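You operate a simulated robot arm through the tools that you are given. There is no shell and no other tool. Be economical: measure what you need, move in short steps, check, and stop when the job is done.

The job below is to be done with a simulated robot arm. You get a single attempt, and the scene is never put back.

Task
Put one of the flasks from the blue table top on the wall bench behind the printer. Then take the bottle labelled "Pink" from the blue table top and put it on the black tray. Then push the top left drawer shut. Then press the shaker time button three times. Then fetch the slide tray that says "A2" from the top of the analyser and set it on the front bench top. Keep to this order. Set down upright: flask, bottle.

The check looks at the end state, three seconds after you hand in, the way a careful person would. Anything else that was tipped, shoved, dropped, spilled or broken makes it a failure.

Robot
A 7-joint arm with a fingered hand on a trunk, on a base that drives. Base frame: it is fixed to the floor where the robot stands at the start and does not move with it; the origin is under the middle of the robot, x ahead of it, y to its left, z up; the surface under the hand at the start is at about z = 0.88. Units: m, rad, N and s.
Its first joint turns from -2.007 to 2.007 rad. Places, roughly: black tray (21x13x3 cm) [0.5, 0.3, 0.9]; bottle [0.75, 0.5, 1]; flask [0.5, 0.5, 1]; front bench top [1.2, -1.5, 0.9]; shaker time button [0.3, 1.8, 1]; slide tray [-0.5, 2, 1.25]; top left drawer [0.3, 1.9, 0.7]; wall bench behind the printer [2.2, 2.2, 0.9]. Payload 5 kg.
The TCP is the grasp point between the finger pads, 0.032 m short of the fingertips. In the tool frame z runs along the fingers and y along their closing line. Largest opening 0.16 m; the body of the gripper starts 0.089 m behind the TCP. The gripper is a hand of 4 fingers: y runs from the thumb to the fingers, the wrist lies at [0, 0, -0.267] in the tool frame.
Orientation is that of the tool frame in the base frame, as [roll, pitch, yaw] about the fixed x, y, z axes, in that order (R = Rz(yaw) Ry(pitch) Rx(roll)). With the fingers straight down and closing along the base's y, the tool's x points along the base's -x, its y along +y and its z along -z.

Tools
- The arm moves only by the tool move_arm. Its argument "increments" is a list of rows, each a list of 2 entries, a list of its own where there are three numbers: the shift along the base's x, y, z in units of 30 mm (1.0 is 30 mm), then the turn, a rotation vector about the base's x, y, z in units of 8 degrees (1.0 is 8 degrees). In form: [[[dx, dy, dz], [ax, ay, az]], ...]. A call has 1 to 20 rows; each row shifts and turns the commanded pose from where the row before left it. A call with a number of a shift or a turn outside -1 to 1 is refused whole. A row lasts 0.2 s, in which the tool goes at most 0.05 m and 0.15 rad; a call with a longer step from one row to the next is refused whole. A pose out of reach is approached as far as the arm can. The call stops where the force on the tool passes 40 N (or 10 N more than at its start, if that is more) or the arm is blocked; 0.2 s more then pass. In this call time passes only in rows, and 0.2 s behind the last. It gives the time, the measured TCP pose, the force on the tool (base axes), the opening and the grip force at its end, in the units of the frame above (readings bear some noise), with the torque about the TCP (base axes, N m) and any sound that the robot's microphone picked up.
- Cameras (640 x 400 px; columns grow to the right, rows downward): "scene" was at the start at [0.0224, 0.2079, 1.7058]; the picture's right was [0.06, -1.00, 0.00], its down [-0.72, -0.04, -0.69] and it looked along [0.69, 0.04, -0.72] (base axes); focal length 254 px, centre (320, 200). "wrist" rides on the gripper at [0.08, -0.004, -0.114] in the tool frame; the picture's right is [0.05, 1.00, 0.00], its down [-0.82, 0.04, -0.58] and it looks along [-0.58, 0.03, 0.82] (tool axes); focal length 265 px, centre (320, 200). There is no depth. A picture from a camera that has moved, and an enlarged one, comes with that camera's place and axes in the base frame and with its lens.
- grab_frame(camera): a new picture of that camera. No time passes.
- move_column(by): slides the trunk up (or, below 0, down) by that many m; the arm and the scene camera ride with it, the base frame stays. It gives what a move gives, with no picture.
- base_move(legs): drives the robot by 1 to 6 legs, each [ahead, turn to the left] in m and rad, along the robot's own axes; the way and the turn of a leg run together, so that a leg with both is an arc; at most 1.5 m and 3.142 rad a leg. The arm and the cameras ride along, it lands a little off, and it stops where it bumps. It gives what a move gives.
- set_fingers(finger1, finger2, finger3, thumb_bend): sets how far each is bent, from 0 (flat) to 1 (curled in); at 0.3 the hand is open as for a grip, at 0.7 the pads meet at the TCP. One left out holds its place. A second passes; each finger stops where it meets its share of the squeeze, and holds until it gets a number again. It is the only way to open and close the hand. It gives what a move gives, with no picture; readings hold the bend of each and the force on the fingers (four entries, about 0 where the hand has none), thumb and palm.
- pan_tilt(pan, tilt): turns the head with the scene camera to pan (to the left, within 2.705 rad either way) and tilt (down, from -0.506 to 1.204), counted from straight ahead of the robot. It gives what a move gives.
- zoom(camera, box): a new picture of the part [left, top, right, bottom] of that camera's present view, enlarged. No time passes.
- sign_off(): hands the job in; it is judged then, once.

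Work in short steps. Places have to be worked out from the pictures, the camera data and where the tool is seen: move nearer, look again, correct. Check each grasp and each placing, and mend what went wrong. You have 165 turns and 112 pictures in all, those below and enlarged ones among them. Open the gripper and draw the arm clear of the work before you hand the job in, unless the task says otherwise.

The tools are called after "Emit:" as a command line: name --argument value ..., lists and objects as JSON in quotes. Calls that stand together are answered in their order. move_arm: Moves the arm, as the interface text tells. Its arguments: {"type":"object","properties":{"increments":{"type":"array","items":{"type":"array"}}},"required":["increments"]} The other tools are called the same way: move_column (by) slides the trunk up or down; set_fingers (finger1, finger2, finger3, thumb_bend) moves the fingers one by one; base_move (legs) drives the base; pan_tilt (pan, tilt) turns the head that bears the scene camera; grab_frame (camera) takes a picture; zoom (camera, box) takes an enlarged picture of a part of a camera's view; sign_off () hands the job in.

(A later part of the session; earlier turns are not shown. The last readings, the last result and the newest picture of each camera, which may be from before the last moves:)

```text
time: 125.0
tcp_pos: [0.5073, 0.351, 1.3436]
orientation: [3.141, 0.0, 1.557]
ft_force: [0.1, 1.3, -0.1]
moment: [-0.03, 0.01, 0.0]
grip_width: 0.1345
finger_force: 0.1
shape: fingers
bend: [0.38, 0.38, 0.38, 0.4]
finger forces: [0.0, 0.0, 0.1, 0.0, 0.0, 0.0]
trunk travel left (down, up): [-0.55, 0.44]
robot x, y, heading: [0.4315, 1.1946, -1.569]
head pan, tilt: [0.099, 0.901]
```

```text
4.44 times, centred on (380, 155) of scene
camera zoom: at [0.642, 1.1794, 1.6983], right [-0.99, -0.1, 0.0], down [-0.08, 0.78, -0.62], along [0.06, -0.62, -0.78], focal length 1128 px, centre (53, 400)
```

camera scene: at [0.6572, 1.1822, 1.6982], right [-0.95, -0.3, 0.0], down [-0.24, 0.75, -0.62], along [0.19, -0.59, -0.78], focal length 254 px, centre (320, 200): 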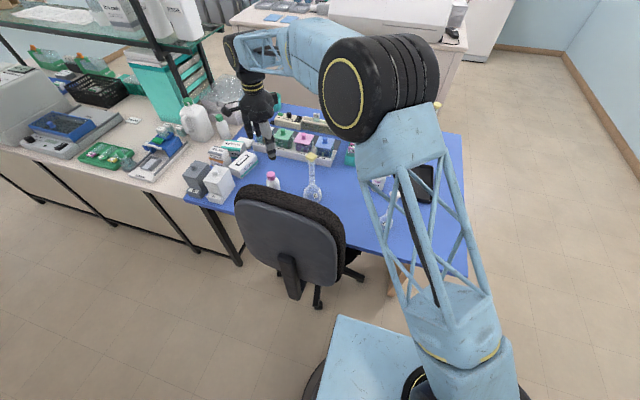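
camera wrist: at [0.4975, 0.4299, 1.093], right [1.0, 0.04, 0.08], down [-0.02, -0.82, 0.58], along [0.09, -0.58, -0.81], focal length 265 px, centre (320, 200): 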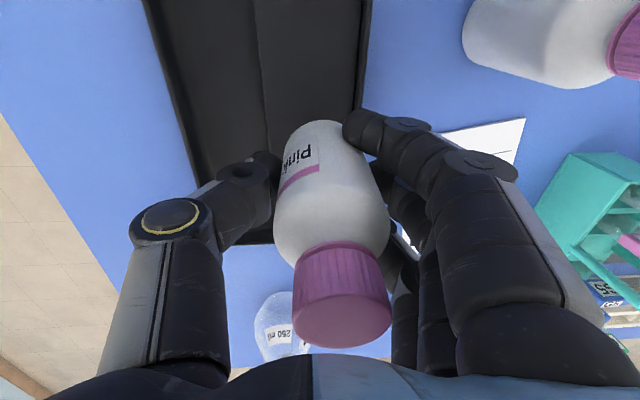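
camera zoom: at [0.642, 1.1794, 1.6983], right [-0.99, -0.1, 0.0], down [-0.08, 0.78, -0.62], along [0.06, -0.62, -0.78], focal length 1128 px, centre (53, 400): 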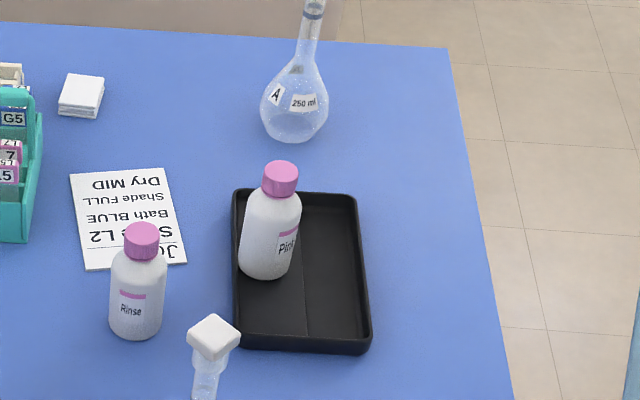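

Bottle done. Now draw the arm in, turn to face the wall bench and study drawer and shaker.

Emit:
move_arm --increments '[[[-0.21, 0.94, 0], [0, 0, 0]], [[-0.21, 0.94, 0], [0, 0, 0]], [[-0.21, 0.94, 0], [0, 0, 0]], [[-0.21, 0.94, 0], [0, 0, 0]], [[-0.21, 0.94, 0], [0, 0, 0]], [[-0.21, 0.94, 0], [0, 0, 0]], [[-0.21, 0.94, 0], [0, 0, 0]], [[-0.21, 0.94, 0], [0, 0, 0]], [[-0.21, 0.94, 0], [0, 0, 0]], [[-0.21, 0.94, 0], [0, 0, 0]], [[-0.21, 0.94, 0], [0, 0, 0]]]'

Emit:
base_move --legs '[[0, 3.137]]'

Emit:
pan_tilt --pan 0.0 --tilt 0.9

Emit:
grab_frame --camera "scene"

```text
time: 127.5
tcp_pos: [0.4385, 0.6614, 1.3416]
orientation: [3.139, 0.001, 1.558]
ft_force: [0.2, 0.1, 0.5]
moment: [-0.05, 0.0, 0.02]
grip_width: 0.1349
finger_force: 0.1
shape: fingers
bend: [0.38, 0.38, 0.38, 0.4]
finger forces: [0.1, 0.1, 0.0, 0.0, 0.0, 0.1]
trunk travel left (down, up): [-0.55, 0.44]
robot x, y, heading: [0.427, 1.1924, -1.563]
head pan, tilt: [0.099, 0.901]
```

```text
time: 135.5
tcp_pos: [0.4368, 1.727, 1.3411]
orientation: [-3.141, 0.001, -1.616]
ft_force: [0.3, -0.5, -0.4]
moment: [0.02, 0.03, 0.01]
grip_width: 0.1348
finger_force: 0.1
shape: fingers
bend: [0.38, 0.38, 0.38, 0.4]
finger forces: [0.0, 0.1, 0.0, 0.1, 0.0, 0.0]
trunk travel left (down, up): [-0.55, 0.44]
robot x, y, heading: [0.4274, 1.1925, 1.545]
head pan, tilt: [0.099, 0.901]
```

```text
time: 136.2
tcp_pos: [0.4357, 1.7264, 1.341]
orientation: [-3.142, -0.001, -1.615]
ft_force: [-0.7, -0.4, 0.2]
moment: [-0.02, 0.0, 0.01]
grip_width: 0.1346
finger_force: 0.1
shape: fingers
bend: [0.38, 0.38, 0.38, 0.4]
finger forces: [0.1, 0.0, 0.0, 0.1, 0.0, 0.0]
trunk travel left (down, up): [-0.55, 0.44]
robot x, y, heading: [0.4284, 1.1923, 1.55]
head pan, tilt: [0.0, 0.901]
```

```text
51 pictures are left
camera scene: at [0.2282, 1.2141, 1.6983], right [1.0, -0.03, 0.0], down [-0.02, -0.78, -0.62], along [0.02, 0.62, -0.78], focal length 254 px, centre (320, 200)
```

scene: 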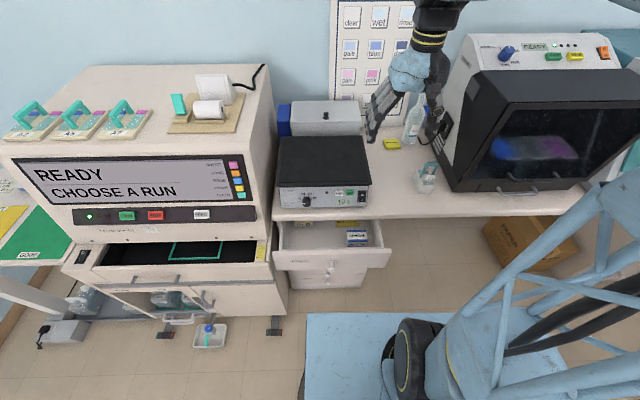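

The open drawer front is at y≈1.65 (knob (0.29,1.64,0.72)), closed plane ≈1.79. From here the arm would be too folded, so I reposition to about (-0.1, 1.0), in front of the analyser, facing the wall.

Emit:
base_move --legs '[[0, 1.94], [0.56, 0], [0, -1.92]]'

Emit:
pan_tilt --pan -0.3 --tilt 0.7

Emit:
grab_frame --camera "scene"

```text
time: 149.2
tcp_pos: [-0.0833, 1.5289, 1.342]
orientation: [-3.141, -0.001, -1.601]
ft_force: [0.5, 0.9, 0.4]
moment: [0.0, 0.02, -0.04]
grip_width: 0.1345
finger_force: 0.1
shape: fingers
bend: [0.38, 0.38, 0.38, 0.4]
finger forces: [0.1, 0.0, 0.0, 0.0, 0.1, 0.0]
trunk travel left (down, up): [-0.55, 0.44]
robot x, y, heading: [-0.0809, 0.9919, 1.561]
head pan, tilt: [0.0, 0.901]
```

```text
time: 150.0
tcp_pos: [-0.0834, 1.5284, 1.3419]
orientation: [-3.14, 0.001, -1.6]
ft_force: [0.6, -0.6, 0.5]
moment: [-0.02, -0.02, 0.0]
grip_width: 0.135
finger_force: 0.0
shape: fingers
bend: [0.38, 0.38, 0.38, 0.4]
finger forces: [0.0, 0.1, 0.1, 0.0, 0.0, 0.0]
trunk travel left (down, up): [-0.55, 0.44]
robot x, y, heading: [-0.082, 0.9944, 1.561]
head pan, tilt: [-0.3, 0.7]
```

```text
50 pictures are left
camera scene: at [-0.2575, 1.0173, 1.7144], right [0.95, -0.3, 0.0], down [-0.2, -0.61, -0.76], along [0.23, 0.73, -0.64], focal length 254 px, centre (320, 200)
```

scene: 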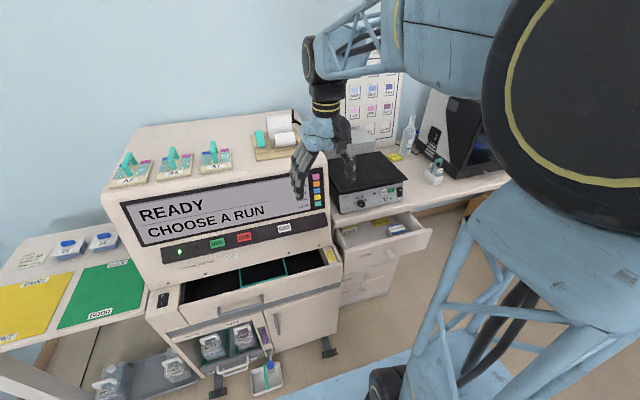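

Emit:
zoom --camera "scene" --box '[310, 150, 450, 300]'

```text
2.67 times, centred on (380, 225) of scene
camera zoom: at [-0.2575, 1.0173, 1.7144], right [0.95, -0.3, 0.0], down [-0.2, -0.61, -0.76], along [0.23, 0.73, -0.64], focal length 677 px, centre (160, 133)
```

zoom: 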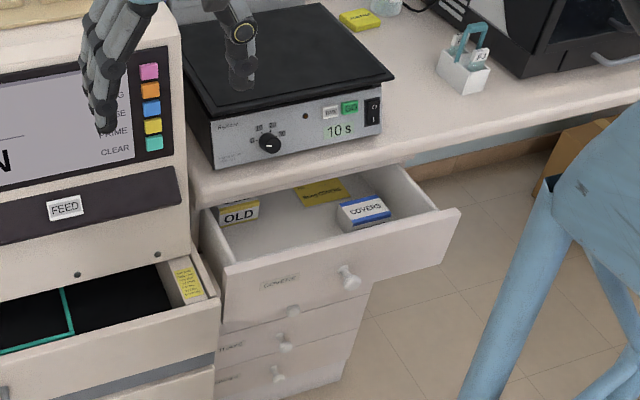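

Knob at (0.292, 1.64, 0.73); drawer front spans x 0.06–0.51, z ~0.68–0.83. I bunch the fingers, go to x≈0.35, and tilt the hand 50° so the fingertips point forward-down.

Emit:
set_fingers --finger1 0.7 --finger2 0.7 --finger3 0.7 --thumb_bend 0.7

Emit:
move_arm --increments '[[[0.963, -0.24, 0], [0, 0, 0]], [[0.963, -0.24, 0], [0, 0, 0]], [[0.963, -0.24, 0], [0, 0, 0]], [[0.963, -0.24, 0], [0, 0, 0]], [[0.963, -0.24, 0], [0, 0, 0]], [[0.963, -0.24, 0], [0, 0, 0]], [[0.963, -0.24, 0], [0, 0, 0]], [[0.963, -0.24, 0], [0, 0, 0]], [[0.963, -0.24, 0], [0, 0, 0]], [[0.963, -0.24, 0], [0, 0, 0]], [[0.963, -0.24, 0], [0, 0, 0]], [[0.963, -0.24, 0], [0, 0, 0]], [[0.963, -0.24, 0], [0, 0, 0]], [[0.963, -0.24, 0], [0, 0, 0]], [[0.963, -0.24, 0], [0, 0, 0]]]'

Emit:
move_arm --increments '[[[0, 0, 0], [0.893, 0, 0]], [[0, 0, 0], [0.893, 0, 0]], [[0, 0, 0], [0.893, 0, 0]], [[0, 0, 0], [0.893, 0, 0]], [[0, 0, 0], [0.893, 0, 0]], [[0, 0, 0], [0.893, 0, 0]], [[0, 0, 0], [0.893, 0, 0]]]'

Emit:
move_column --by -0.25

Emit:
grab_frame --camera "scene"

```text
time: 151.0
tcp_pos: [-0.0823, 1.528, 1.3417]
orientation: [3.141, 0.001, -1.6]
ft_force: [-0.2, 0.0, -0.5]
moment: [-0.01, -0.03, 0.0]
grip_width: 0.0236
finger_force: 0.1
shape: fingers
bend: [0.7, 0.7, 0.7, 0.7]
finger forces: [0.0, 0.0, 0.0, 0.0, 0.0, 0.0]
trunk travel left (down, up): [-0.55, 0.44]
robot x, y, heading: [-0.0806, 0.9918, 1.561]
head pan, tilt: [-0.3, 0.7]
```

```text
time: 154.2
tcp_pos: [0.3519, 1.4211, 1.3433]
orientation: [3.139, 0.0, -1.601]
ft_force: [0.3, 0.9, -0.3]
moment: [0.0, 0.02, 0.01]
grip_width: 0.0239
finger_force: 0.0
shape: fingers
bend: [0.7, 0.7, 0.7, 0.7]
finger forces: [0.1, 0.0, 0.0, 0.0, 0.0, 0.1]
trunk travel left (down, up): [-0.55, 0.44]
robot x, y, heading: [-0.0823, 0.9948, 1.562]
head pan, tilt: [-0.3, 0.7]
```

```text
time: 156.0
tcp_pos: [0.4565, 1.218, 1.3587]
orientation: [-3.085, 0.843, -1.975]
ft_force: [-1.0, 1.0, -0.3]
moment: [-0.07, -0.02, -0.05]
grip_width: 0.0235
finger_force: 0.0
shape: fingers
bend: [0.7, 0.7, 0.7, 0.7]
finger forces: [0.0, 0.0, 0.0, 0.1, 0.0, 0.0]
out of reach, approached as far as the arm can: row 6
trunk travel left (down, up): [-0.55, 0.44]
robot x, y, heading: [-0.0813, 0.9935, 1.56]
head pan, tilt: [-0.3, 0.7]
stopped in row 7: the arm was blocked; the commanded pose is now the measured one
```

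```text
time: 158.6
tcp_pos: [0.4579, 1.2316, 1.0867]
orientation: [-3.059, 0.754, -1.953]
ft_force: [0.1, 0.5, 0.0]
moment: [0.0, 0.02, 0.02]
grip_width: 0.0233
finger_force: 0.1
shape: fingers
bend: [0.7, 0.7, 0.7, 0.7]
finger forces: [0.0, 0.0, 0.0, 0.0, 0.1, 0.0]
trunk travel left (down, up): [-0.3, 0.69]
robot x, y, heading: [-0.0792, 0.9932, 1.561]
head pan, tilt: [-0.3, 0.7]
```

```text
48 pictures are left
camera scene: at [-0.2572, 1.0171, 1.4666], right [0.95, -0.31, 0.0], down [-0.2, -0.61, -0.76], along [0.23, 0.73, -0.64], focal length 254 px, centre (320, 200)
```

scene: 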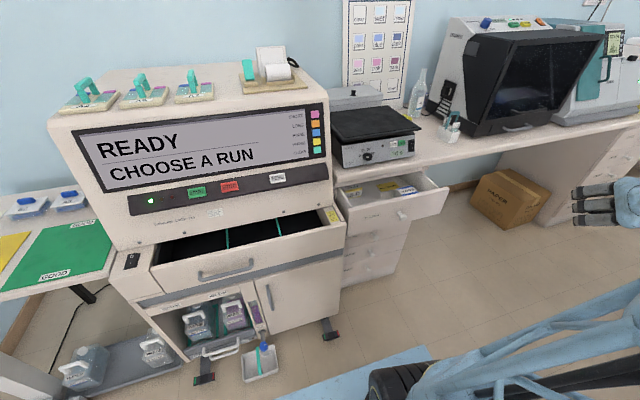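

The fold limit made the arm settle with tool direction (0.33, 0.60, −0.73) — a usable pushing attitude. I now extend toward the drawer with this orientation.

Emit:
move_arm --increments '[[[-0.33, 0.9, -0.5], [0, 0, 0]], [[-0.33, 0.9, -0.5], [0, 0, 0]], [[-0.33, 0.9, -0.5], [0, 0, 0]], [[-0.33, 0.9, -0.9], [0, 0, 0]], [[-0.33, 0.9, -0.9], [0, 0, 0]], [[-0.33, 0.9, -0.9], [0, 0, 0]], [[-0.33, 0.9, -1], [0, 0, 0]], [[-0.33, 0.9, -1], [0, 0, 0]], [[-0.33, 0.9, -1], [0, 0, 0]], [[-0.33, 0, -1], [0, 0, 0]], [[0, 0, -1], [0, 0, 0]]]'

Emit:
grab_frame --camera "scene"

Emit:
grab_frame --camera "wrist"

```text
time: 159.1
tcp_pos: [0.4479, 1.2594, 1.0555]
orientation: [-3.036, 0.721, -1.945]
ft_force: [0.1, -0.2, -0.1]
moment: [-0.01, -0.03, 0.01]
grip_width: 0.0231
finger_force: 0.1
shape: fingers
bend: [0.7, 0.7, 0.7, 0.7]
finger forces: [0.1, 0.1, 0.0, 0.1, 0.0, 0.1]
trunk travel left (down, up): [-0.3, 0.69]
robot x, y, heading: [-0.0846, 0.993, 1.564]
head pan, tilt: [-0.3, 0.7]
stopped in row 2: the arm was blocked; the commanded pose is now the measured one
```

```text
47 pictures are left
camera scene: at [-0.2571, 1.0168, 1.4609], right [0.95, -0.31, 0.0], down [-0.2, -0.61, -0.77], along [0.23, 0.73, -0.64], focal length 254 px, centre (320, 200)
```

scene: 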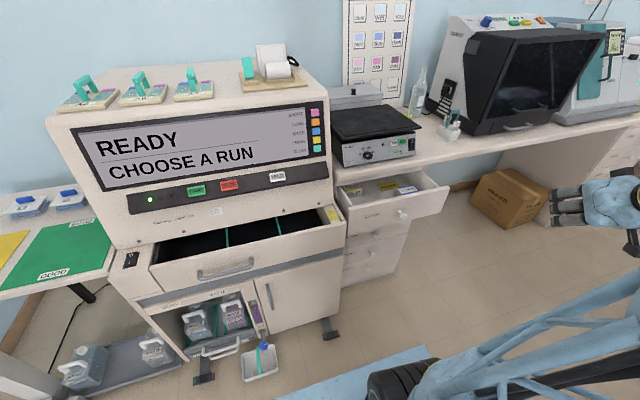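

```text
46 pictures are left
camera wrist: at [0.3928, 1.1364, 1.087], right [-0.91, 0.39, -0.11], down [-0.01, 0.26, 0.97], along [0.41, 0.88, -0.23], focal length 265 px, centre (320, 200)
```

wrist: 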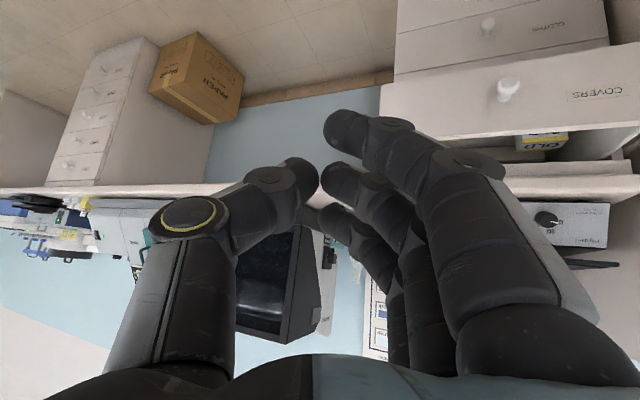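

Blocked by a joint limit in this fold. I back out some of the tilt, then extend first and lower after.

Emit:
move_arm --increments '[[[0, 0, 0.3], [-0.73, 0.4, 0]], [[0, 0.3, 0.3], [-0.73, 0.4, 0]], [[0, 0.3, 0.3], [-0.73, 0.4, 0]], [[-0.3, 0.9, 0], [-0.73, 0.4, 0]], [[-0.3, 0.9, 0], [0, 0, 0]], [[-0.3, 0.9, 0], [0, 0, 0]], [[-0.3, 0.9, 0], [0, 0, 0]], [[-0.3, 0.9, 0], [0, 0, 0]], [[-0.3, 0.9, 0], [0, 0, 0]]]'

```text
time: 161.1
tcp_pos: [0.3938, 1.438, 1.0865]
orientation: [-3.095, 0.262, -1.975]
ft_force: [-0.3, -0.4, -0.2]
moment: [0.02, -0.02, 0.0]
grip_width: 0.0233
finger_force: 0.1
shape: fingers
bend: [0.7, 0.7, 0.7, 0.7]
finger forces: [0.1, 0.1, 0.0, 0.1, 0.0, 0.0]
trunk travel left (down, up): [-0.3, 0.69]
robot x, y, heading: [-0.0845, 0.996, 1.558]
head pan, tilt: [-0.3, 0.7]
```

Works. Now lower to z≈0.80 at y≈1.52 while re-tilting gradually.

Emit:
move_arm --increments '[[[-0.2, 0.3, -0.9], [0, 0, 0]], [[-0.2, 0.3, -0.9], [0, 0, 0]], [[-0.2, 0.3, -0.9], [0, 0, 0]], [[-0.2, 0.3, -0.9], [0.4, 0, 0]], [[-0.2, 0.3, -0.9], [0.4, 0, 0]], [[-0.2, 0.3, -0.9], [0.4, 0, 0]], [[-0.2, 0.3, -0.9], [0.4, 0, 0]], [[0, 0.3, -0.9], [0.4, 0, 0]], [[0, 0.3, -0.9], [0.4, 0, 0]], [[0, 0, -0.9], [0.4, 0, 0]]]'

Emit:
grab_frame --camera "scene"

```text
time: 163.5
tcp_pos: [0.2816, 1.5774, 0.8034]
orientation: [3.019, 0.594, -1.898]
ft_force: [1.0, 1.1, -1.7]
moment: [0.01, 0.06, 0.07]
grip_width: 0.0234
finger_force: 0.1
shape: fingers
bend: [0.7, 0.7, 0.7, 0.7]
finger forces: [0.1, 0.0, 0.1, 0.0, 0.1, 0.0]
trunk travel left (down, up): [-0.3, 0.69]
robot x, y, heading: [-0.0856, 0.997, 1.561]
head pan, tilt: [-0.3, 0.7]
stopped in row 10: the arm was blocked; the commanded pose is now the measured one
```

```text
45 pictures are left
camera scene: at [-0.2552, 1.0184, 1.4648], right [0.95, -0.31, 0.0], down [-0.2, -0.61, -0.76], along [0.23, 0.73, -0.65], focal length 254 px, centre (320, 200)
```

scene: 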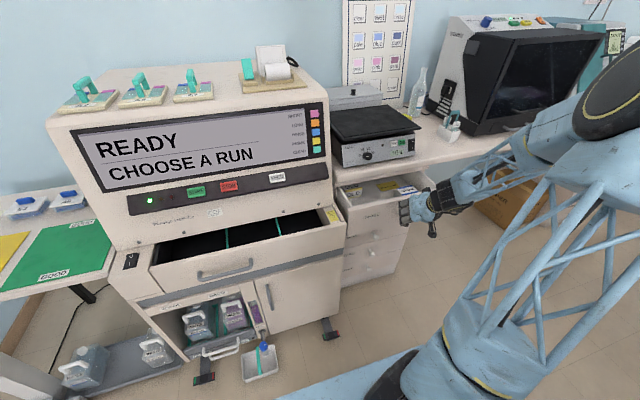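

Tool direction is now (0.06, 0.57, −0.82), but x drifted to 0.28. Zoom to see where the fingertips are relative to the drawer.

Emit:
zoom --camera "scene" --box '[330, 150, 490, 270]'

Emit:
grab_frame --camera "wrist"

```text
3.33 times, centred on (410, 210) of scene
camera zoom: at [-0.2552, 1.0184, 1.4648], right [0.95, -0.31, 0.0], down [-0.2, -0.61, -0.76], along [0.23, 0.73, -0.65], focal length 846 px, centre (20, 167)
```

zoom: 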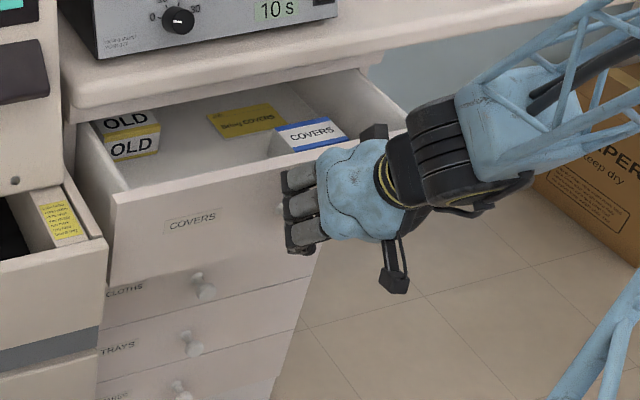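

```text
43 pictures are left
camera wrist: at [0.2573, 1.4468, 0.8521], right [-0.97, 0.21, 0.07], down [0.14, 0.32, 0.94], along [0.18, 0.92, -0.35], focal length 265 px, centre (320, 200)
```

wrist: 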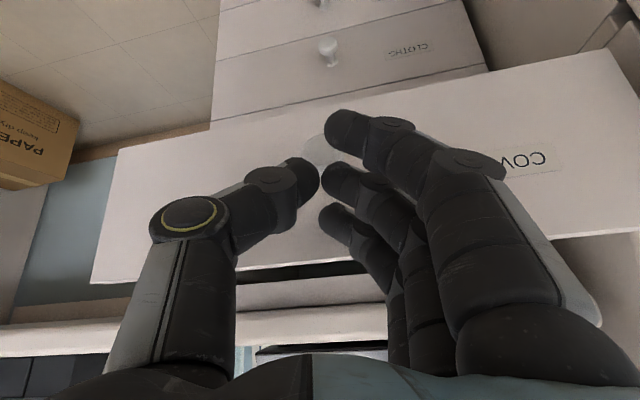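

Fingertips are right in front of the drawer near the knob. Push +y in small steps.

Emit:
move_arm --increments '[[[0, 0.4, 0], [0, 0, 0]], [[0, 0.4, 0], [0, 0, 0]], [[0, 0.4, 0], [0, 0, 0]], [[0, 0.4, 0], [0, 0, 0]]]'

Emit:
zoom --camera "scene" --box '[330, 150, 490, 270]'

```text
time: 164.5
tcp_pos: [0.2806, 1.6236, 0.8056]
orientation: [3.021, 0.596, -1.898]
ft_force: [0.1, -0.7, 1.0]
moment: [0.03, -0.02, -0.03]
grip_width: 0.0234
finger_force: 0.0
shape: fingers
bend: [0.7, 0.7, 0.7, 0.7]
finger forces: [0.1, 0.0, 0.0, 0.0, 0.0, 0.0]
trunk travel left (down, up): [-0.3, 0.69]
robot x, y, heading: [-0.0829, 0.9939, 1.566]
head pan, tilt: [-0.3, 0.7]
```

```text
3.33 times, centred on (410, 210) of scene
camera zoom: at [-0.2571, 1.0173, 1.4645], right [0.95, -0.31, 0.0], down [-0.2, -0.61, -0.76], along [0.23, 0.73, -0.64], focal length 846 px, centre (20, 167)
```

zoom: 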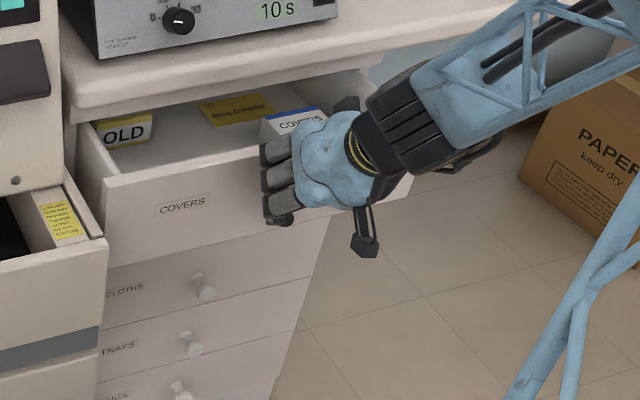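

The drawer is sliding. I back off 1 cm, lower 3 cm (to stay under the bench edge), and continue pushing.

Emit:
move_arm --increments '[[[0, -0.5, 0], [0, 0, 0]], [[0, 0, -0.5], [0, 0, 0]], [[0, 0, -0.5], [0, 0, 0]], [[0, 0.5, 0], [0, 0, 0]], [[0, 0.5, 0], [0, 0, 0]], [[0, 0.5, 0], [0, 0, 0]], [[0, 0.5, 0], [0, 0, 0]], [[0, 0.5, 0], [0, 0, 0]]]'

Emit:
zoom --camera "scene" --box '[330, 150, 490, 270]'

```text
time: 166.3
tcp_pos: [0.2783, 1.6848, 0.7755]
orientation: [3.022, 0.595, -1.895]
ft_force: [-1.1, 1.1, 3.7]
moment: [0.11, 0.03, 0.06]
grip_width: 0.0235
finger_force: 3.3
shape: fingers
bend: [0.7, 0.71, 0.69, 0.7]
finger forces: [0.0, 2.9, 5.2, 0.0, 0.1, 0.1]
trunk travel left (down, up): [-0.3, 0.69]
robot x, y, heading: [-0.081, 0.9963, 1.561]
head pan, tilt: [-0.3, 0.7]
```

```text
3.33 times, centred on (410, 210) of scene
camera zoom: at [-0.2574, 1.0171, 1.4645], right [0.95, -0.31, 0.0], down [-0.2, -0.61, -0.77], along [0.23, 0.73, -0.64], focal length 846 px, centre (20, 167)
```

zoom: 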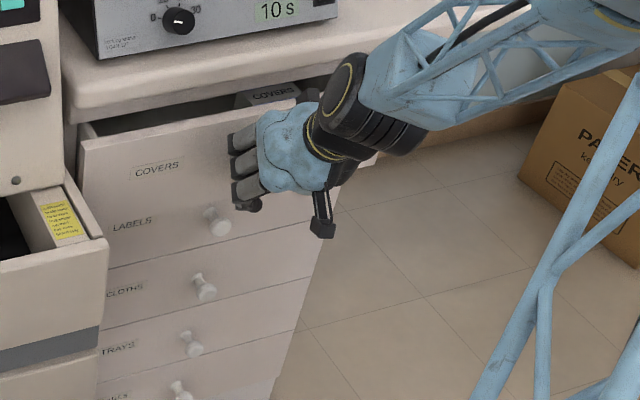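

Continue pushing.

Emit:
move_arm --increments '[[[0, 0.5, 0], [0, 0, 0]], [[0, 0.5, 0], [0, 0, 0]], [[0, 0.5, 0], [0, 0, 0]], [[0, 0.5, 0], [0, 0, 0]]]'

Emit:
zoom --camera "scene" --box '[330, 150, 490, 270]'

```text
time: 167.3
tcp_pos: [0.278, 1.7357, 0.7726]
orientation: [3.021, 0.583, -1.897]
ft_force: [-5.6, -14.8, 10.6]
moment: [0.02, 0.11, 0.16]
grip_width: 0.0246
finger_force: 15.2
shape: fingers
bend: [0.7, 0.72, 0.7, 0.7]
finger forces: [0.0, 20.6, 8.5, 0.0, 0.0, 0.0]
trunk travel left (down, up): [-0.3, 0.69]
robot x, y, heading: [-0.0775, 0.9947, 1.561]
head pan, tilt: [-0.3, 0.7]
stopped in row 4: the force on the tool passed its limit at 48 N (the readings are from after the stop); the commanded pose is now the measured one
```

```text
3.33 times, centred on (410, 210) of scene
camera zoom: at [-0.2579, 1.0151, 1.4647], right [0.95, -0.31, 0.0], down [-0.2, -0.61, -0.77], along [0.23, 0.73, -0.64], focal length 846 px, centre (20, 167)
```

zoom: 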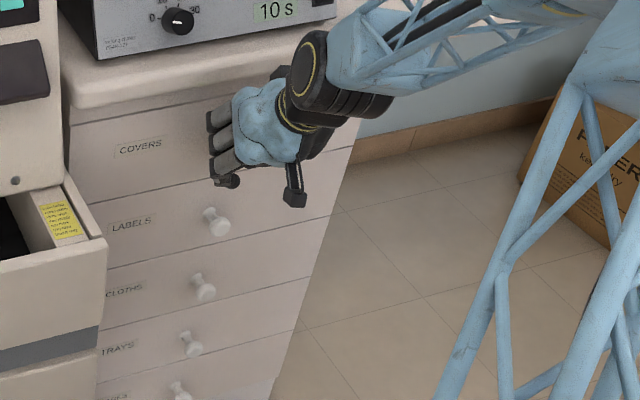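

Drawer is flush with the others (end stop felt). Retract straight back, then rise.

Emit:
move_arm --increments '[[[0, -0.7, 0], [0, 0, 0]], [[0, -1, 0], [0, 0, 0]], [[0, -1, 0], [0, 0, 0]], [[0, -1, 0], [0, 0, 0]], [[0, -1, 0], [0, 0, 0]], [[0.3, -0.3, 1], [-0.5, 0, 0]], [[0.3, 0, 1], [-0.5, 0, 0]], [[0, 0, 1], [-0.5, 0, 0]], [[0, 0, 1], [-0.5, 0, 0]], [[0, 0, 1], [0, 0, 0]], [[0, 0, 1], [0, 0, 0]], [[0, 0, 1], [0, 0, 0]], [[0, 0, 1], [0, 0, 0]]]'

Emit:
zoom --camera "scene" --box '[310, 90, 440, 290]'

Emit:
grab_frame --camera "wrist"

```text
time: 170.1
tcp_pos: [0.2973, 1.5855, 1.0106]
orientation: [3.114, 0.316, -1.854]
ft_force: [-0.4, 0.1, -0.1]
moment: [0.01, 0.02, 0.0]
grip_width: 0.0238
finger_force: 0.1
shape: fingers
bend: [0.7, 0.7, 0.7, 0.7]
finger forces: [0.0, 0.1, 0.0, 0.1, 0.1, 0.1]
trunk travel left (down, up): [-0.3, 0.69]
robot x, y, heading: [-0.0807, 0.9932, 1.554]
head pan, tilt: [-0.3, 0.7]
```

```text
2.00 times, centred on (375, 190) of scene
camera zoom: at [-0.2573, 1.0171, 1.4644], right [0.95, -0.31, 0.0], down [-0.2, -0.61, -0.76], along [0.23, 0.73, -0.64], focal length 508 px, centre (210, 220)
```

zoom: 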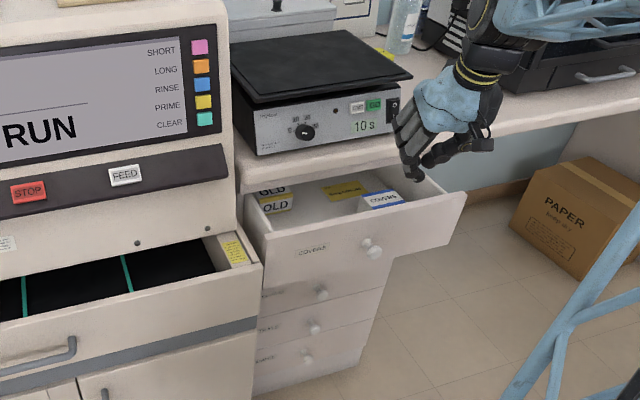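

```text
38 pictures are left
camera wrist: at [0.2745, 1.4761, 1.0933], right [-0.97, 0.22, 0.01], down [0.14, 0.58, 0.8], along [0.17, 0.78, -0.6], focal length 265 px, centre (320, 200)
```

wrist: 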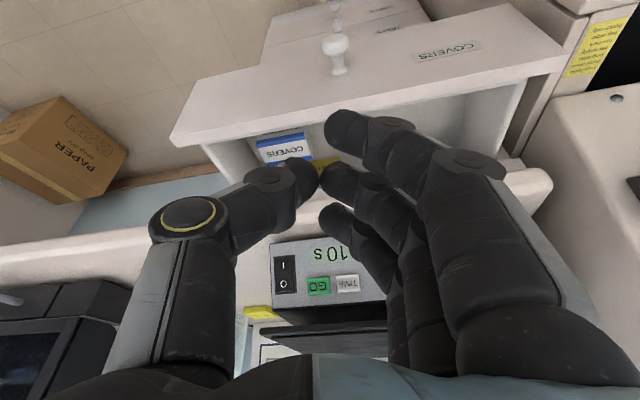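

Unfortunately the fingers hooked the knob and pulled the drawer open again. I'll redo the push away from the knob, at x≈0.195, so that nothing catches.

Emit:
move_arm --increments '[[[-0.4, -0.9, 0], [0, 0, 0]], [[-0.4, -0.9, 0], [0, 0, 0]], [[-0.5, -0.9, 0], [0, 0, 0]], [[-0.5, -0.7, 0], [0, 0, 0]], [[-0.5, 0, -1], [0, 0, 0]], [[-0.5, 0, -1], [0, 0, 0]], [[-0.5, 0, -1], [0, 0, 0]], [[0, 0, -1], [0, 0, 0]], [[0, 0, -1], [0.3, 0, 0]], [[0, 0, -1], [0.3, 0, 0]], [[0, 0.3, -1], [0.3, 0, 0]], [[0, 0.4, -0.9], [0.3, 0, 0]]]'

Emit:
zoom --camera "scene" --box '[310, 110, 470, 270]'

```text
time: 172.7
tcp_pos: [0.1985, 1.5061, 0.7753]
orientation: [3.06, 0.476, -1.877]
ft_force: [-0.4, 0.0, 0.4]
moment: [0.03, 0.03, 0.0]
grip_width: 0.0237
finger_force: 0.0
shape: fingers
bend: [0.7, 0.7, 0.7, 0.7]
finger forces: [0.0, 0.1, 0.0, 0.0, 0.0, 0.0]
trunk travel left (down, up): [-0.3, 0.69]
robot x, y, heading: [-0.0794, 0.9955, 1.564]
head pan, tilt: [-0.3, 0.7]
```

```text
2.50 times, centred on (390, 190) of scene
camera zoom: at [-0.2568, 1.0165, 1.4646], right [0.95, -0.31, 0.0], down [-0.2, -0.61, -0.77], along [0.23, 0.73, -0.64], focal length 635 px, centre (145, 225)
```

zoom: 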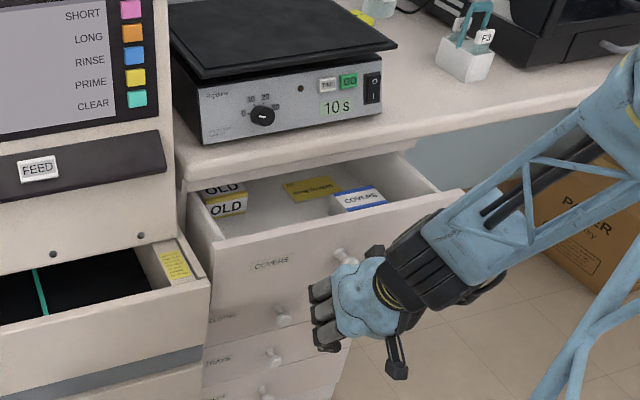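

Left of the knob now. Push in +y.

Emit:
move_arm --increments '[[[0, 0.6, 0], [0, 0, 0]], [[0, 0.6, 0], [0, 0, 0]], [[0, 0.6, 0], [0, 0, 0]], [[0, 0.6, 0], [0, 0, 0]], [[0, 0.5, 0], [0, 0, 0]], [[0, 0.5, 0], [0, 0, 0]], [[0, 0.5, 0], [0, 0, 0]], [[0, 0.5, 0], [0, 0, 0]], [[0, 0.5, 0], [0, 0, 0]]]'

Emit:
zoom --camera "scene" --box '[310, 110, 470, 270]'

```text
time: 174.7
tcp_pos: [0.1977, 1.6535, 0.7747]
orientation: [3.06, 0.476, -1.876]
ft_force: [0.2, 0.3, 0.3]
moment: [-0.02, -0.01, -0.04]
grip_width: 0.0235
finger_force: 0.2
shape: fingers
bend: [0.7, 0.7, 0.7, 0.7]
finger forces: [0.1, 0.0, 0.0, 0.1, 0.0, 0.0]
trunk travel left (down, up): [-0.3, 0.69]
robot x, y, heading: [-0.0833, 0.9979, 1.563]
head pan, tilt: [-0.3, 0.7]
```

```text
2.50 times, centred on (390, 190) of scene
camera zoom: at [-0.2572, 1.017, 1.4645], right [0.95, -0.31, 0.0], down [-0.2, -0.61, -0.76], along [0.23, 0.73, -0.64], focal length 635 px, centre (145, 225)
```

zoom: 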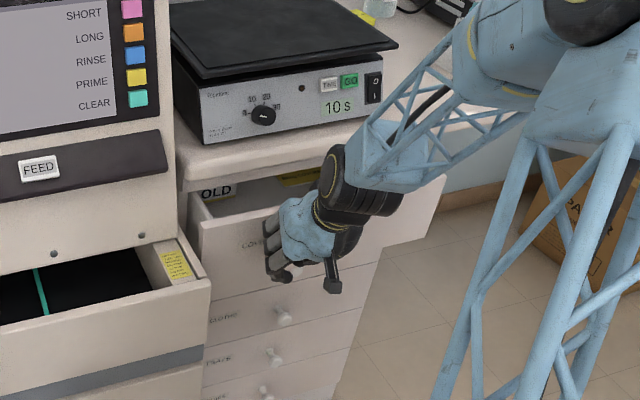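

Emit:
move_arm --increments '[[[0, 0.5, 0], [0, 0, 0]], [[0, 0.5, 0], [0, 0, 0]], [[0, 0.5, 0], [0, 0, 0]], [[0, 0.4, 0], [0, 0, 0]], [[0, 0.4, 0], [0, 0, 0]], [[0, 0.4, 0], [0, 0, 0]], [[0, 0.4, 0], [0, 0, 0]], [[0, 0.4, 0], [0, 0, 0]]]'

Emit:
zoom --camera "scene" --box '[310, 110, 470, 270]'

```text
time: 176.6
tcp_pos: [0.197, 1.7493, 0.7706]
orientation: [3.06, 0.46, -1.876]
ft_force: [-1.7, -11.3, 1.7]
moment: [0.08, -0.03, 0.08]
grip_width: 0.0237
finger_force: 6.0
shape: fingers
bend: [0.7, 0.7, 0.72, 0.7]
finger forces: [0.1, 0.0, 11.6, 0.1, 0.0, 0.1]
trunk travel left (down, up): [-0.3, 0.69]
robot x, y, heading: [-0.0846, 0.9941, 1.562]
head pan, tilt: [-0.3, 0.7]
stopped in row 8: the force on the tool passed its limit at 52 N (the readings are from after the stop); the commanded pose is now the measured one
```

```text
2.50 times, centred on (390, 190) of scene
camera zoom: at [-0.2575, 1.0167, 1.4645], right [0.95, -0.31, 0.0], down [-0.2, -0.61, -0.76], along [0.23, 0.73, -0.64], focal length 635 px, centre (145, 225)
```

zoom: 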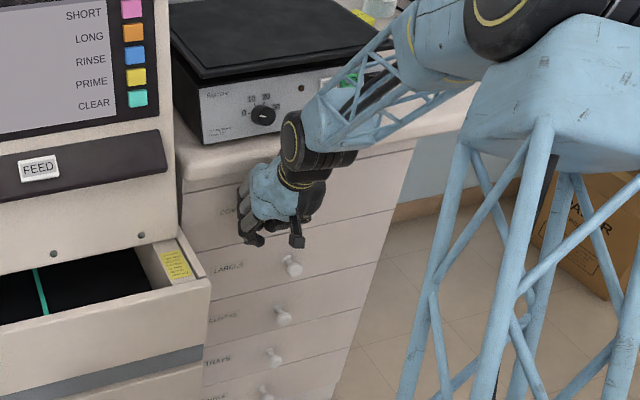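

Shut against the stop. Shift slightly left, then retract straight back, and check.

Emit:
move_arm --increments '[[[-0.2, -0.3, 0], [0, 0, 0]], [[-0.2, -0.5, 0], [0, 0, 0]], [[0, -0.8, 0], [0, 0, 0]], [[0, -0.8, 0], [0, 0, 0]], [[0, -0.8, 0], [0, 0, 0]], [[0, -1, 0], [0, 0, 0]], [[0, -1, 0], [0, 0, 0]], [[0, -1, 0], [0, 0, 0]]]'

Emit:
zoom --camera "scene" --box '[310, 110, 470, 270]'

```text
time: 178.4
tcp_pos: [0.1843, 1.5646, 0.7706]
orientation: [3.062, 0.464, -1.874]
ft_force: [-1.0, 0.8, 0.4]
moment: [0.02, -0.01, 0.02]
grip_width: 0.0238
finger_force: 0.0
shape: fingers
bend: [0.7, 0.7, 0.7, 0.7]
finger forces: [0.0, 0.0, 0.0, 0.0, 0.0, 0.1]
trunk travel left (down, up): [-0.3, 0.69]
robot x, y, heading: [-0.0813, 0.9951, 1.558]
head pan, tilt: [-0.3, 0.7]
```

```text
2.50 times, centred on (390, 190) of scene
camera zoom: at [-0.2573, 1.017, 1.4645], right [0.95, -0.31, 0.0], down [-0.2, -0.61, -0.77], along [0.23, 0.73, -0.64], focal length 635 px, centre (145, 225)
```

zoom: 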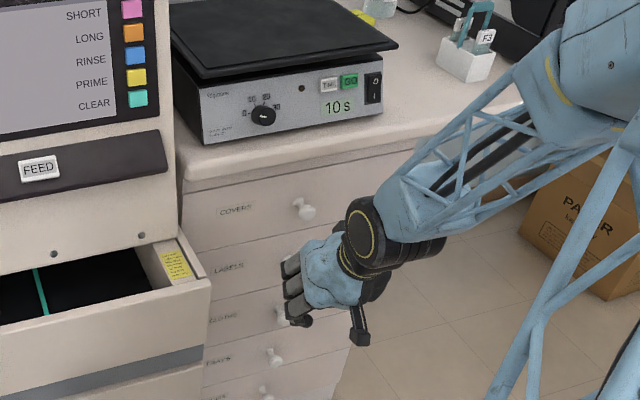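

Drawer is closed. The TIME button triangulates to ≈(0.312, 1.815, 0.975). I move up to x≈0.30, y≈1.6 and shape the hand with one finger extended, then look.

Emit:
move_arm --increments '[[[0, -0.5, 0.8], [0, 0, 0]], [[0, -0.5, 1], [0, 0, 0]], [[0.3, 0, 1], [0, 0, 0]], [[0.4, 0, 1], [0, 0, 0.5]], [[0.5, 0, 1], [0, 0, 0.5]], [[0.5, 0, 1], [0, 0, 0]], [[0.5, 0.3, 1], [0, 0, 0]], [[0.5, 0.5, 1], [0, 0, 0]], [[0.5, 0.5, 1], [0, 0, 0]], [[0.3, 0.5, 0], [0.5, 0, 0]], [[0, 0.5, 0], [0.5, 0, 0]], [[0, 0.5, 0], [0.5, 0, 0]], [[0, 0.5, 0], [0.5, 0, 0]], [[0, 0.5, 0], [0.5, 0, 0]]]'

Emit:
set_fingers --finger1 1.0 --finger2 0.6 --finger3 1.0 --thumb_bend 0.95

Emit:
grab_frame --camera "wrist"

Emit:
zoom --camera "scene" --box '[310, 90, 470, 210]'

```text
time: 181.4
tcp_pos: [0.2889, 1.6511, 1.0359]
orientation: [2.98, 0.81, -1.788]
ft_force: [-0.5, 0.4, 0.3]
moment: [0.03, 0.04, -0.01]
grip_width: 0.0238
finger_force: 0.1
shape: fingers
bend: [0.7, 0.7, 0.7, 0.7]
finger forces: [0.1, 0.0, 0.0, 0.0, 0.0, 0.0]
trunk travel left (down, up): [-0.3, 0.69]
robot x, y, heading: [-0.0831, 0.9916, 1.561]
head pan, tilt: [-0.3, 0.7]
```

```text
time: 182.4
tcp_pos: [0.2898, 1.65, 1.0357]
orientation: [2.98, 0.806, -1.786]
ft_force: [0.0, 0.7, -0.2]
moment: [0.02, 0.0, 0.01]
grip_width: 0.0483
finger_force: 0.1
shape: fingers
bend: [1.0, 0.59, 1.0, 0.94]
finger forces: [0.1, 0.0, 0.0, 0.1, 0.0, 0.1]
trunk travel left (down, up): [-0.3, 0.69]
robot x, y, heading: [-0.0806, 0.9963, 1.563]
head pan, tilt: [-0.3, 0.7]
```

```text
33 pictures are left
camera wrist: at [0.2844, 1.5116, 1.0557], right [-1.0, 0.06, 0.07], down [0.08, 0.13, 0.99], along [0.05, 0.99, -0.14], focal length 265 px, centre (320, 200)
```

wrist: 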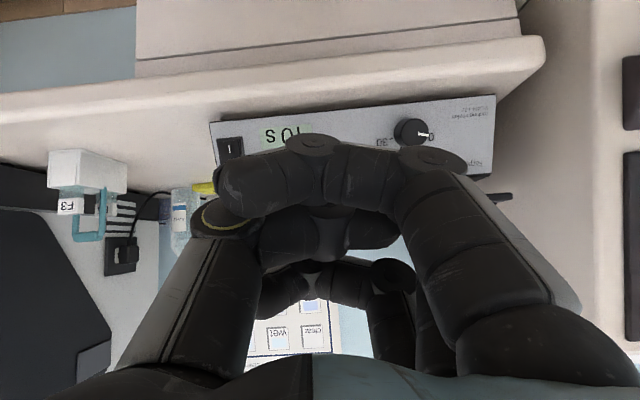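

```text
3.33 times, centred on (390, 150) of scene
camera zoom: at [-0.2572, 1.0167, 1.4645], right [0.95, -0.31, 0.0], down [-0.2, -0.61, -0.76], along [0.23, 0.73, -0.64], focal length 846 px, centre (87, 367)
```

zoom: 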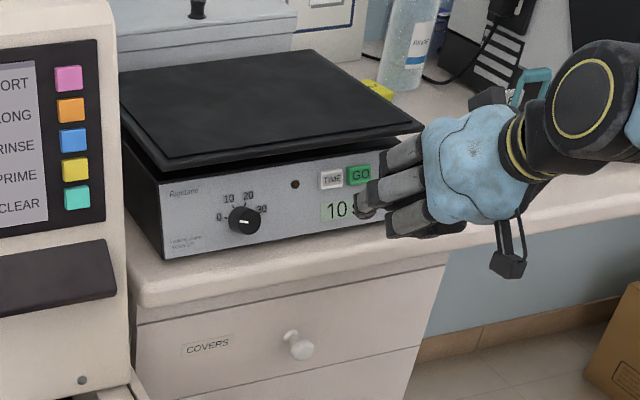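

Using the topmost finger (finger3) gives better clearance under the platform and is visible to the scene camera. Reshape and locate the tip.

Emit:
set_fingers --finger1 1.0 --finger2 1.0 --finger3 0.6 --thumb_bend 0.95

Emit:
zoom --camera "scene" --box '[340, 100, 440, 180]'

```text
time: 183.4
tcp_pos: [0.2904, 1.6498, 1.0366]
orientation: [2.979, 0.806, -1.786]
ft_force: [-0.9, 0.3, 0.1]
moment: [-0.01, 0.0, -0.03]
grip_width: 0.0472
finger_force: 0.1
shape: fingers
bend: [1.0, 0.8, 0.6, 0.96]
finger forces: [0.1, 0.0, 0.0, 0.0, 0.0, 0.0]
trunk travel left (down, up): [-0.3, 0.69]
robot x, y, heading: [-0.0801, 0.9952, 1.561]
head pan, tilt: [-0.3, 0.7]
```

```text
5.00 times, centred on (390, 140) of scene
camera zoom: at [-0.2572, 1.0167, 1.4645], right [0.95, -0.31, 0.0], down [-0.2, -0.61, -0.76], along [0.23, 0.73, -0.64], focal length 1269 px, centre (-30, 500)
```

zoom: 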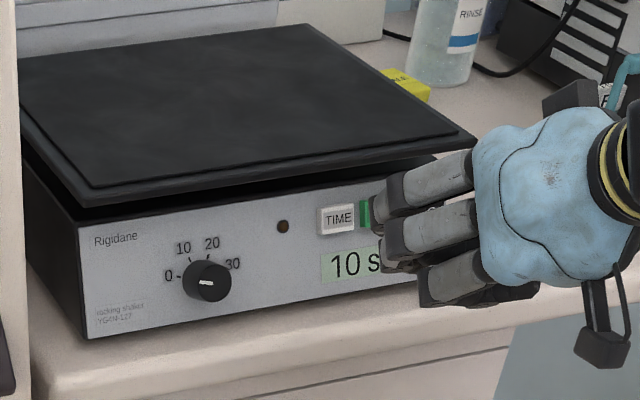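

Tip is near the predicted place. I tilt 12° more and bring the fingertip to ~4 cm in front of TIME.

Emit:
move_arm --increments '[[[0.4, 0.3, -0.65], [0.5, 0, 0]], [[0.4, 0.3, -0.65], [0.5, 0, 0]], [[0.4, 0.5, -0.65], [0.5, 0, 0]], [[0.35, 0.7, -0.65], [0, 0, 0]]]'

Emit:
zoom --camera "scene" --box '[350, 110, 430, 180]'

```text
time: 184.4
tcp_pos: [0.3353, 1.704, 0.9572]
orientation: [2.896, 1.011, -1.852]
ft_force: [0.3, -0.4, -0.4]
moment: [0.0, 0.0, 0.01]
grip_width: 0.0473
finger_force: 0.0
shape: fingers
bend: [1.0, 0.83, 0.6, 0.97]
finger forces: [0.0, 0.1, 0.0, 0.1, 0.0, 0.1]
trunk travel left (down, up): [-0.3, 0.69]
robot x, y, heading: [-0.0833, 0.9926, 1.561]
head pan, tilt: [-0.3, 0.7]
```

```text
5.71 times, centred on (390, 145) of scene
camera zoom: at [-0.2571, 1.0164, 1.4645], right [0.95, -0.31, 0.0], down [-0.2, -0.61, -0.76], along [0.23, 0.73, -0.64], focal length 1451 px, centre (-80, 514)
```

zoom: 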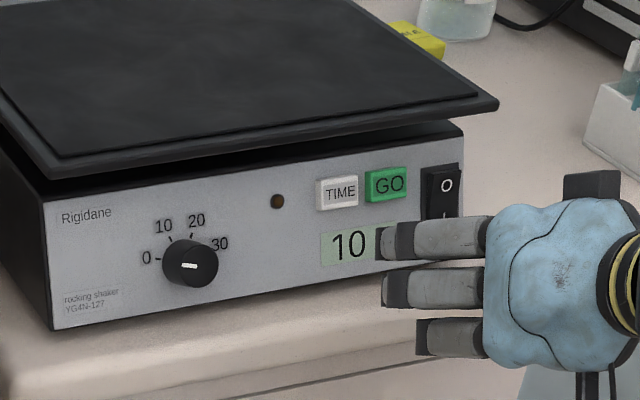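

The visible "tip" is really the knuckle; the true tip is hidden here. Using finger1 (nearest the wrist camera) lets me servo with the wrist camera; I go nearly horizontal so the other fingers stay clear of the platform.

Emit:
move_arm --increments '[[[0, -0.7, 0.6], [0, 0, 0]], [[0, -0.5, 0.6], [0.6, 0, 0]], [[0, 0, 0.6], [0.6, 0, 0]], [[0, 0.2, 0], [0.6, 0, 0]], [[0, 0.2, 0], [0.6, 0, 0]]]'

Emit:
set_fingers --finger1 0.66 --finger2 1.0 --finger3 1.0 --thumb_bend 0.3

Emit:
set_fingers --thumb_bend 0.9

Emit:
grab_frame --camera "wrist"

```text
time: 185.6
tcp_pos: [0.3359, 1.6802, 1.0121]
orientation: [2.52, 1.318, -2.197]
ft_force: [-0.2, 0.4, -0.2]
moment: [0.0, 0.01, -0.04]
grip_width: 0.047
finger_force: 0.0
shape: fingers
bend: [1.0, 0.84, 0.6, 0.97]
finger forces: [0.0, 0.1, 0.0, 0.1, 0.0, 0.1]
trunk travel left (down, up): [-0.3, 0.69]
robot x, y, heading: [-0.085, 0.9906, 1.556]
head pan, tilt: [-0.3, 0.7]
```

```text
time: 186.6
tcp_pos: [0.3349, 1.6806, 1.0111]
orientation: [2.526, 1.318, -2.195]
ft_force: [0.2, -0.5, -0.5]
moment: [0.02, 0.03, -0.01]
grip_width: 0.0989
finger_force: 0.1
shape: fingers
bend: [0.66, 1.0, 1.0, 0.3]
finger forces: [0.0, 0.0, 0.0, 0.0, 0.1, 0.1]
trunk travel left (down, up): [-0.3, 0.69]
robot x, y, heading: [-0.0787, 0.9905, 1.561]
head pan, tilt: [-0.3, 0.7]
```

```text
time: 187.6
tcp_pos: [0.3361, 1.6801, 1.0103]
orientation: [2.526, 1.317, -2.194]
ft_force: [0.4, -0.5, 0.2]
moment: [0.0, 0.05, 0.02]
grip_width: 0.023
finger_force: 0.0
shape: fingers
bend: [0.66, 1.0, 1.0, 0.82]
finger forces: [0.0, 0.0, 0.0, 0.0, 0.0, 0.1]
trunk travel left (down, up): [-0.3, 0.69]
robot x, y, heading: [-0.085, 0.9945, 1.555]
head pan, tilt: [-0.3, 0.7]
```

```text
29 pictures are left
camera wrist: at [0.3307, 1.5515, 0.956], right [-1.0, 0.01, 0.1], down [0.08, -0.4, 0.91], along [0.05, 0.92, 0.39], focal length 265 px, centre (320, 200)
```

wrist: 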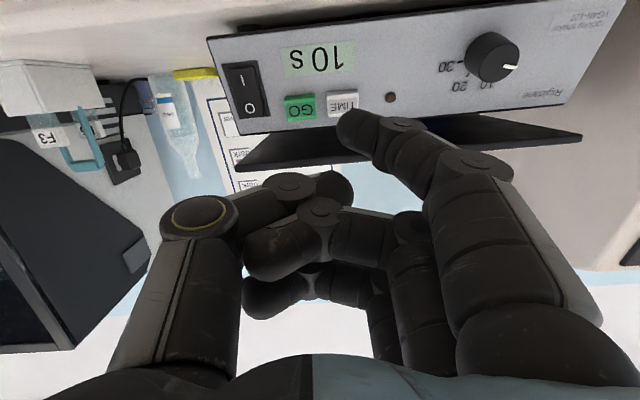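

Now the fingertip (0.321, 1.706, 0.976) and TIME (0.314, 1.815, 0.972) are both visible. Advance 8.5 cm with a slight correction and check.

Emit:
move_arm --increments '[[[-0.08, 0.9, -0.03], [0, 0, 0]], [[-0.08, 0.9, -0.03], [0, 0, 0]], [[-0.07, 0.9, -0.04], [0, 0, 0]]]'

Emit:
grab_frame --camera "wrist"

Emit:
zoom --camera "scene" --box '[350, 110, 430, 180]'

```text
time: 188.4
tcp_pos: [0.3292, 1.7618, 1.0092]
orientation: [2.523, 1.317, -2.197]
ft_force: [-0.3, -0.7, -0.1]
moment: [0.0, -0.02, -0.01]
grip_width: 0.0228
finger_force: 0.0
shape: fingers
bend: [0.66, 1.0, 1.0, 0.82]
finger forces: [0.1, 0.1, 0.0, 0.0, 0.0, 0.1]
trunk travel left (down, up): [-0.3, 0.69]
robot x, y, heading: [-0.0805, 0.9972, 1.562]
head pan, tilt: [-0.3, 0.7]
```

```text
28 pictures are left
camera wrist: at [0.3237, 1.6325, 0.9545], right [-1.0, 0.01, 0.1], down [0.08, -0.4, 0.91], along [0.05, 0.92, 0.39], focal length 265 px, centre (320, 200)
```

wrist: 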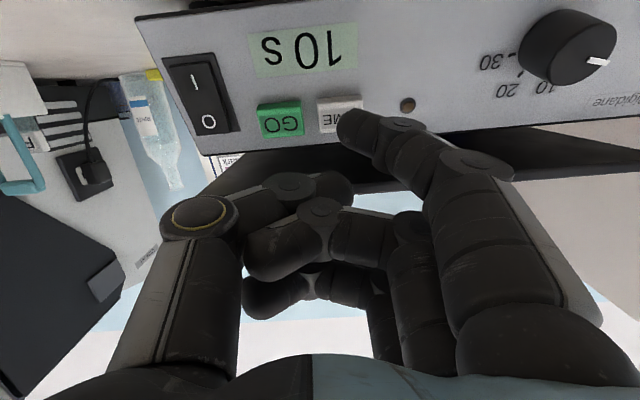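

```text
5.71 times, centred on (390, 145) of scene
camera zoom: at [-0.2572, 1.0164, 1.4645], right [0.95, -0.31, 0.0], down [-0.2, -0.61, -0.76], along [0.23, 0.73, -0.64], focal length 1451 px, centre (-80, 514)
```

zoom: 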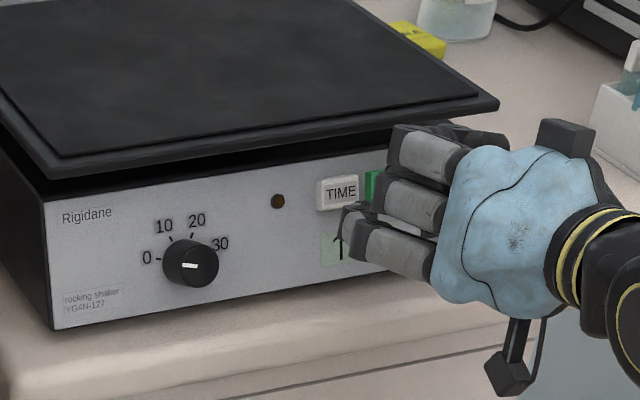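

Aligned with TIME. Advance in small steps watching force and sound.

Emit:
move_arm --increments '[[[0, 0.3, 0.0], [0, 0, 0]], [[0, 0.2, 0.0], [0, 0, 0]]]'

Emit:
move_arm --increments '[[[0, 0.15, 0.0], [0, 0, 0]]]'

```text
time: 189.0
tcp_pos: [0.3285, 1.7765, 1.0085]
orientation: [2.528, 1.317, -2.193]
ft_force: [0.1, -1.1, -0.2]
moment: [-0.03, 0.02, 0.01]
grip_width: 0.0231
finger_force: 0.0
shape: fingers
bend: [0.66, 1.0, 1.0, 0.82]
finger forces: [0.1, 0.1, 0.0, 0.0, 0.0, 0.0]
trunk travel left (down, up): [-0.3, 0.69]
robot x, y, heading: [-0.0825, 0.9933, 1.564]
head pan, tilt: [-0.3, 0.7]
```

```text
time: 189.4
tcp_pos: [0.3299, 1.7807, 1.009]
orientation: [2.525, 1.316, -2.197]
ft_force: [0.3, -0.1, 0.0]
moment: [0.01, -0.03, 0.0]
grip_width: 0.023
finger_force: 0.0
shape: fingers
bend: [0.66, 1.0, 1.0, 0.82]
finger forces: [0.0, 0.0, 0.0, 0.0, 0.1, 0.0]
trunk travel left (down, up): [-0.3, 0.69]
robot x, y, heading: [-0.0826, 0.9948, 1.558]
head pan, tilt: [-0.3, 0.7]
```

Emit:
move_arm --increments '[[[0, 0.12, 0.0], [0, 0, 0]]]'

Emit:
grab_frame --camera "wrist"

```text
time: 189.8
tcp_pos: [0.3279, 1.7838, 1.0093]
orientation: [2.527, 1.317, -2.196]
ft_force: [-0.8, 0.5, 0.3]
moment: [0.0, -0.02, -0.01]
grip_width: 0.0232
finger_force: 0.0
shape: fingers
bend: [0.66, 1.0, 1.0, 0.82]
finger forces: [0.0, 0.0, 0.1, 0.0, 0.0, 0.0]
trunk travel left (down, up): [-0.3, 0.69]
robot x, y, heading: [-0.0809, 0.991, 1.557]
head pan, tilt: [-0.3, 0.7]
```

```text
26 pictures are left
camera wrist: at [0.3231, 1.6549, 0.9535], right [-1.0, 0.01, 0.1], down [0.08, -0.4, 0.91], along [0.05, 0.92, 0.39], focal length 265 px, centre (320, 200)
```

wrist: 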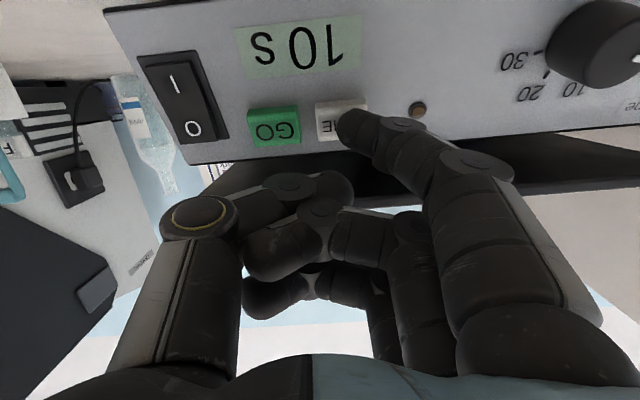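

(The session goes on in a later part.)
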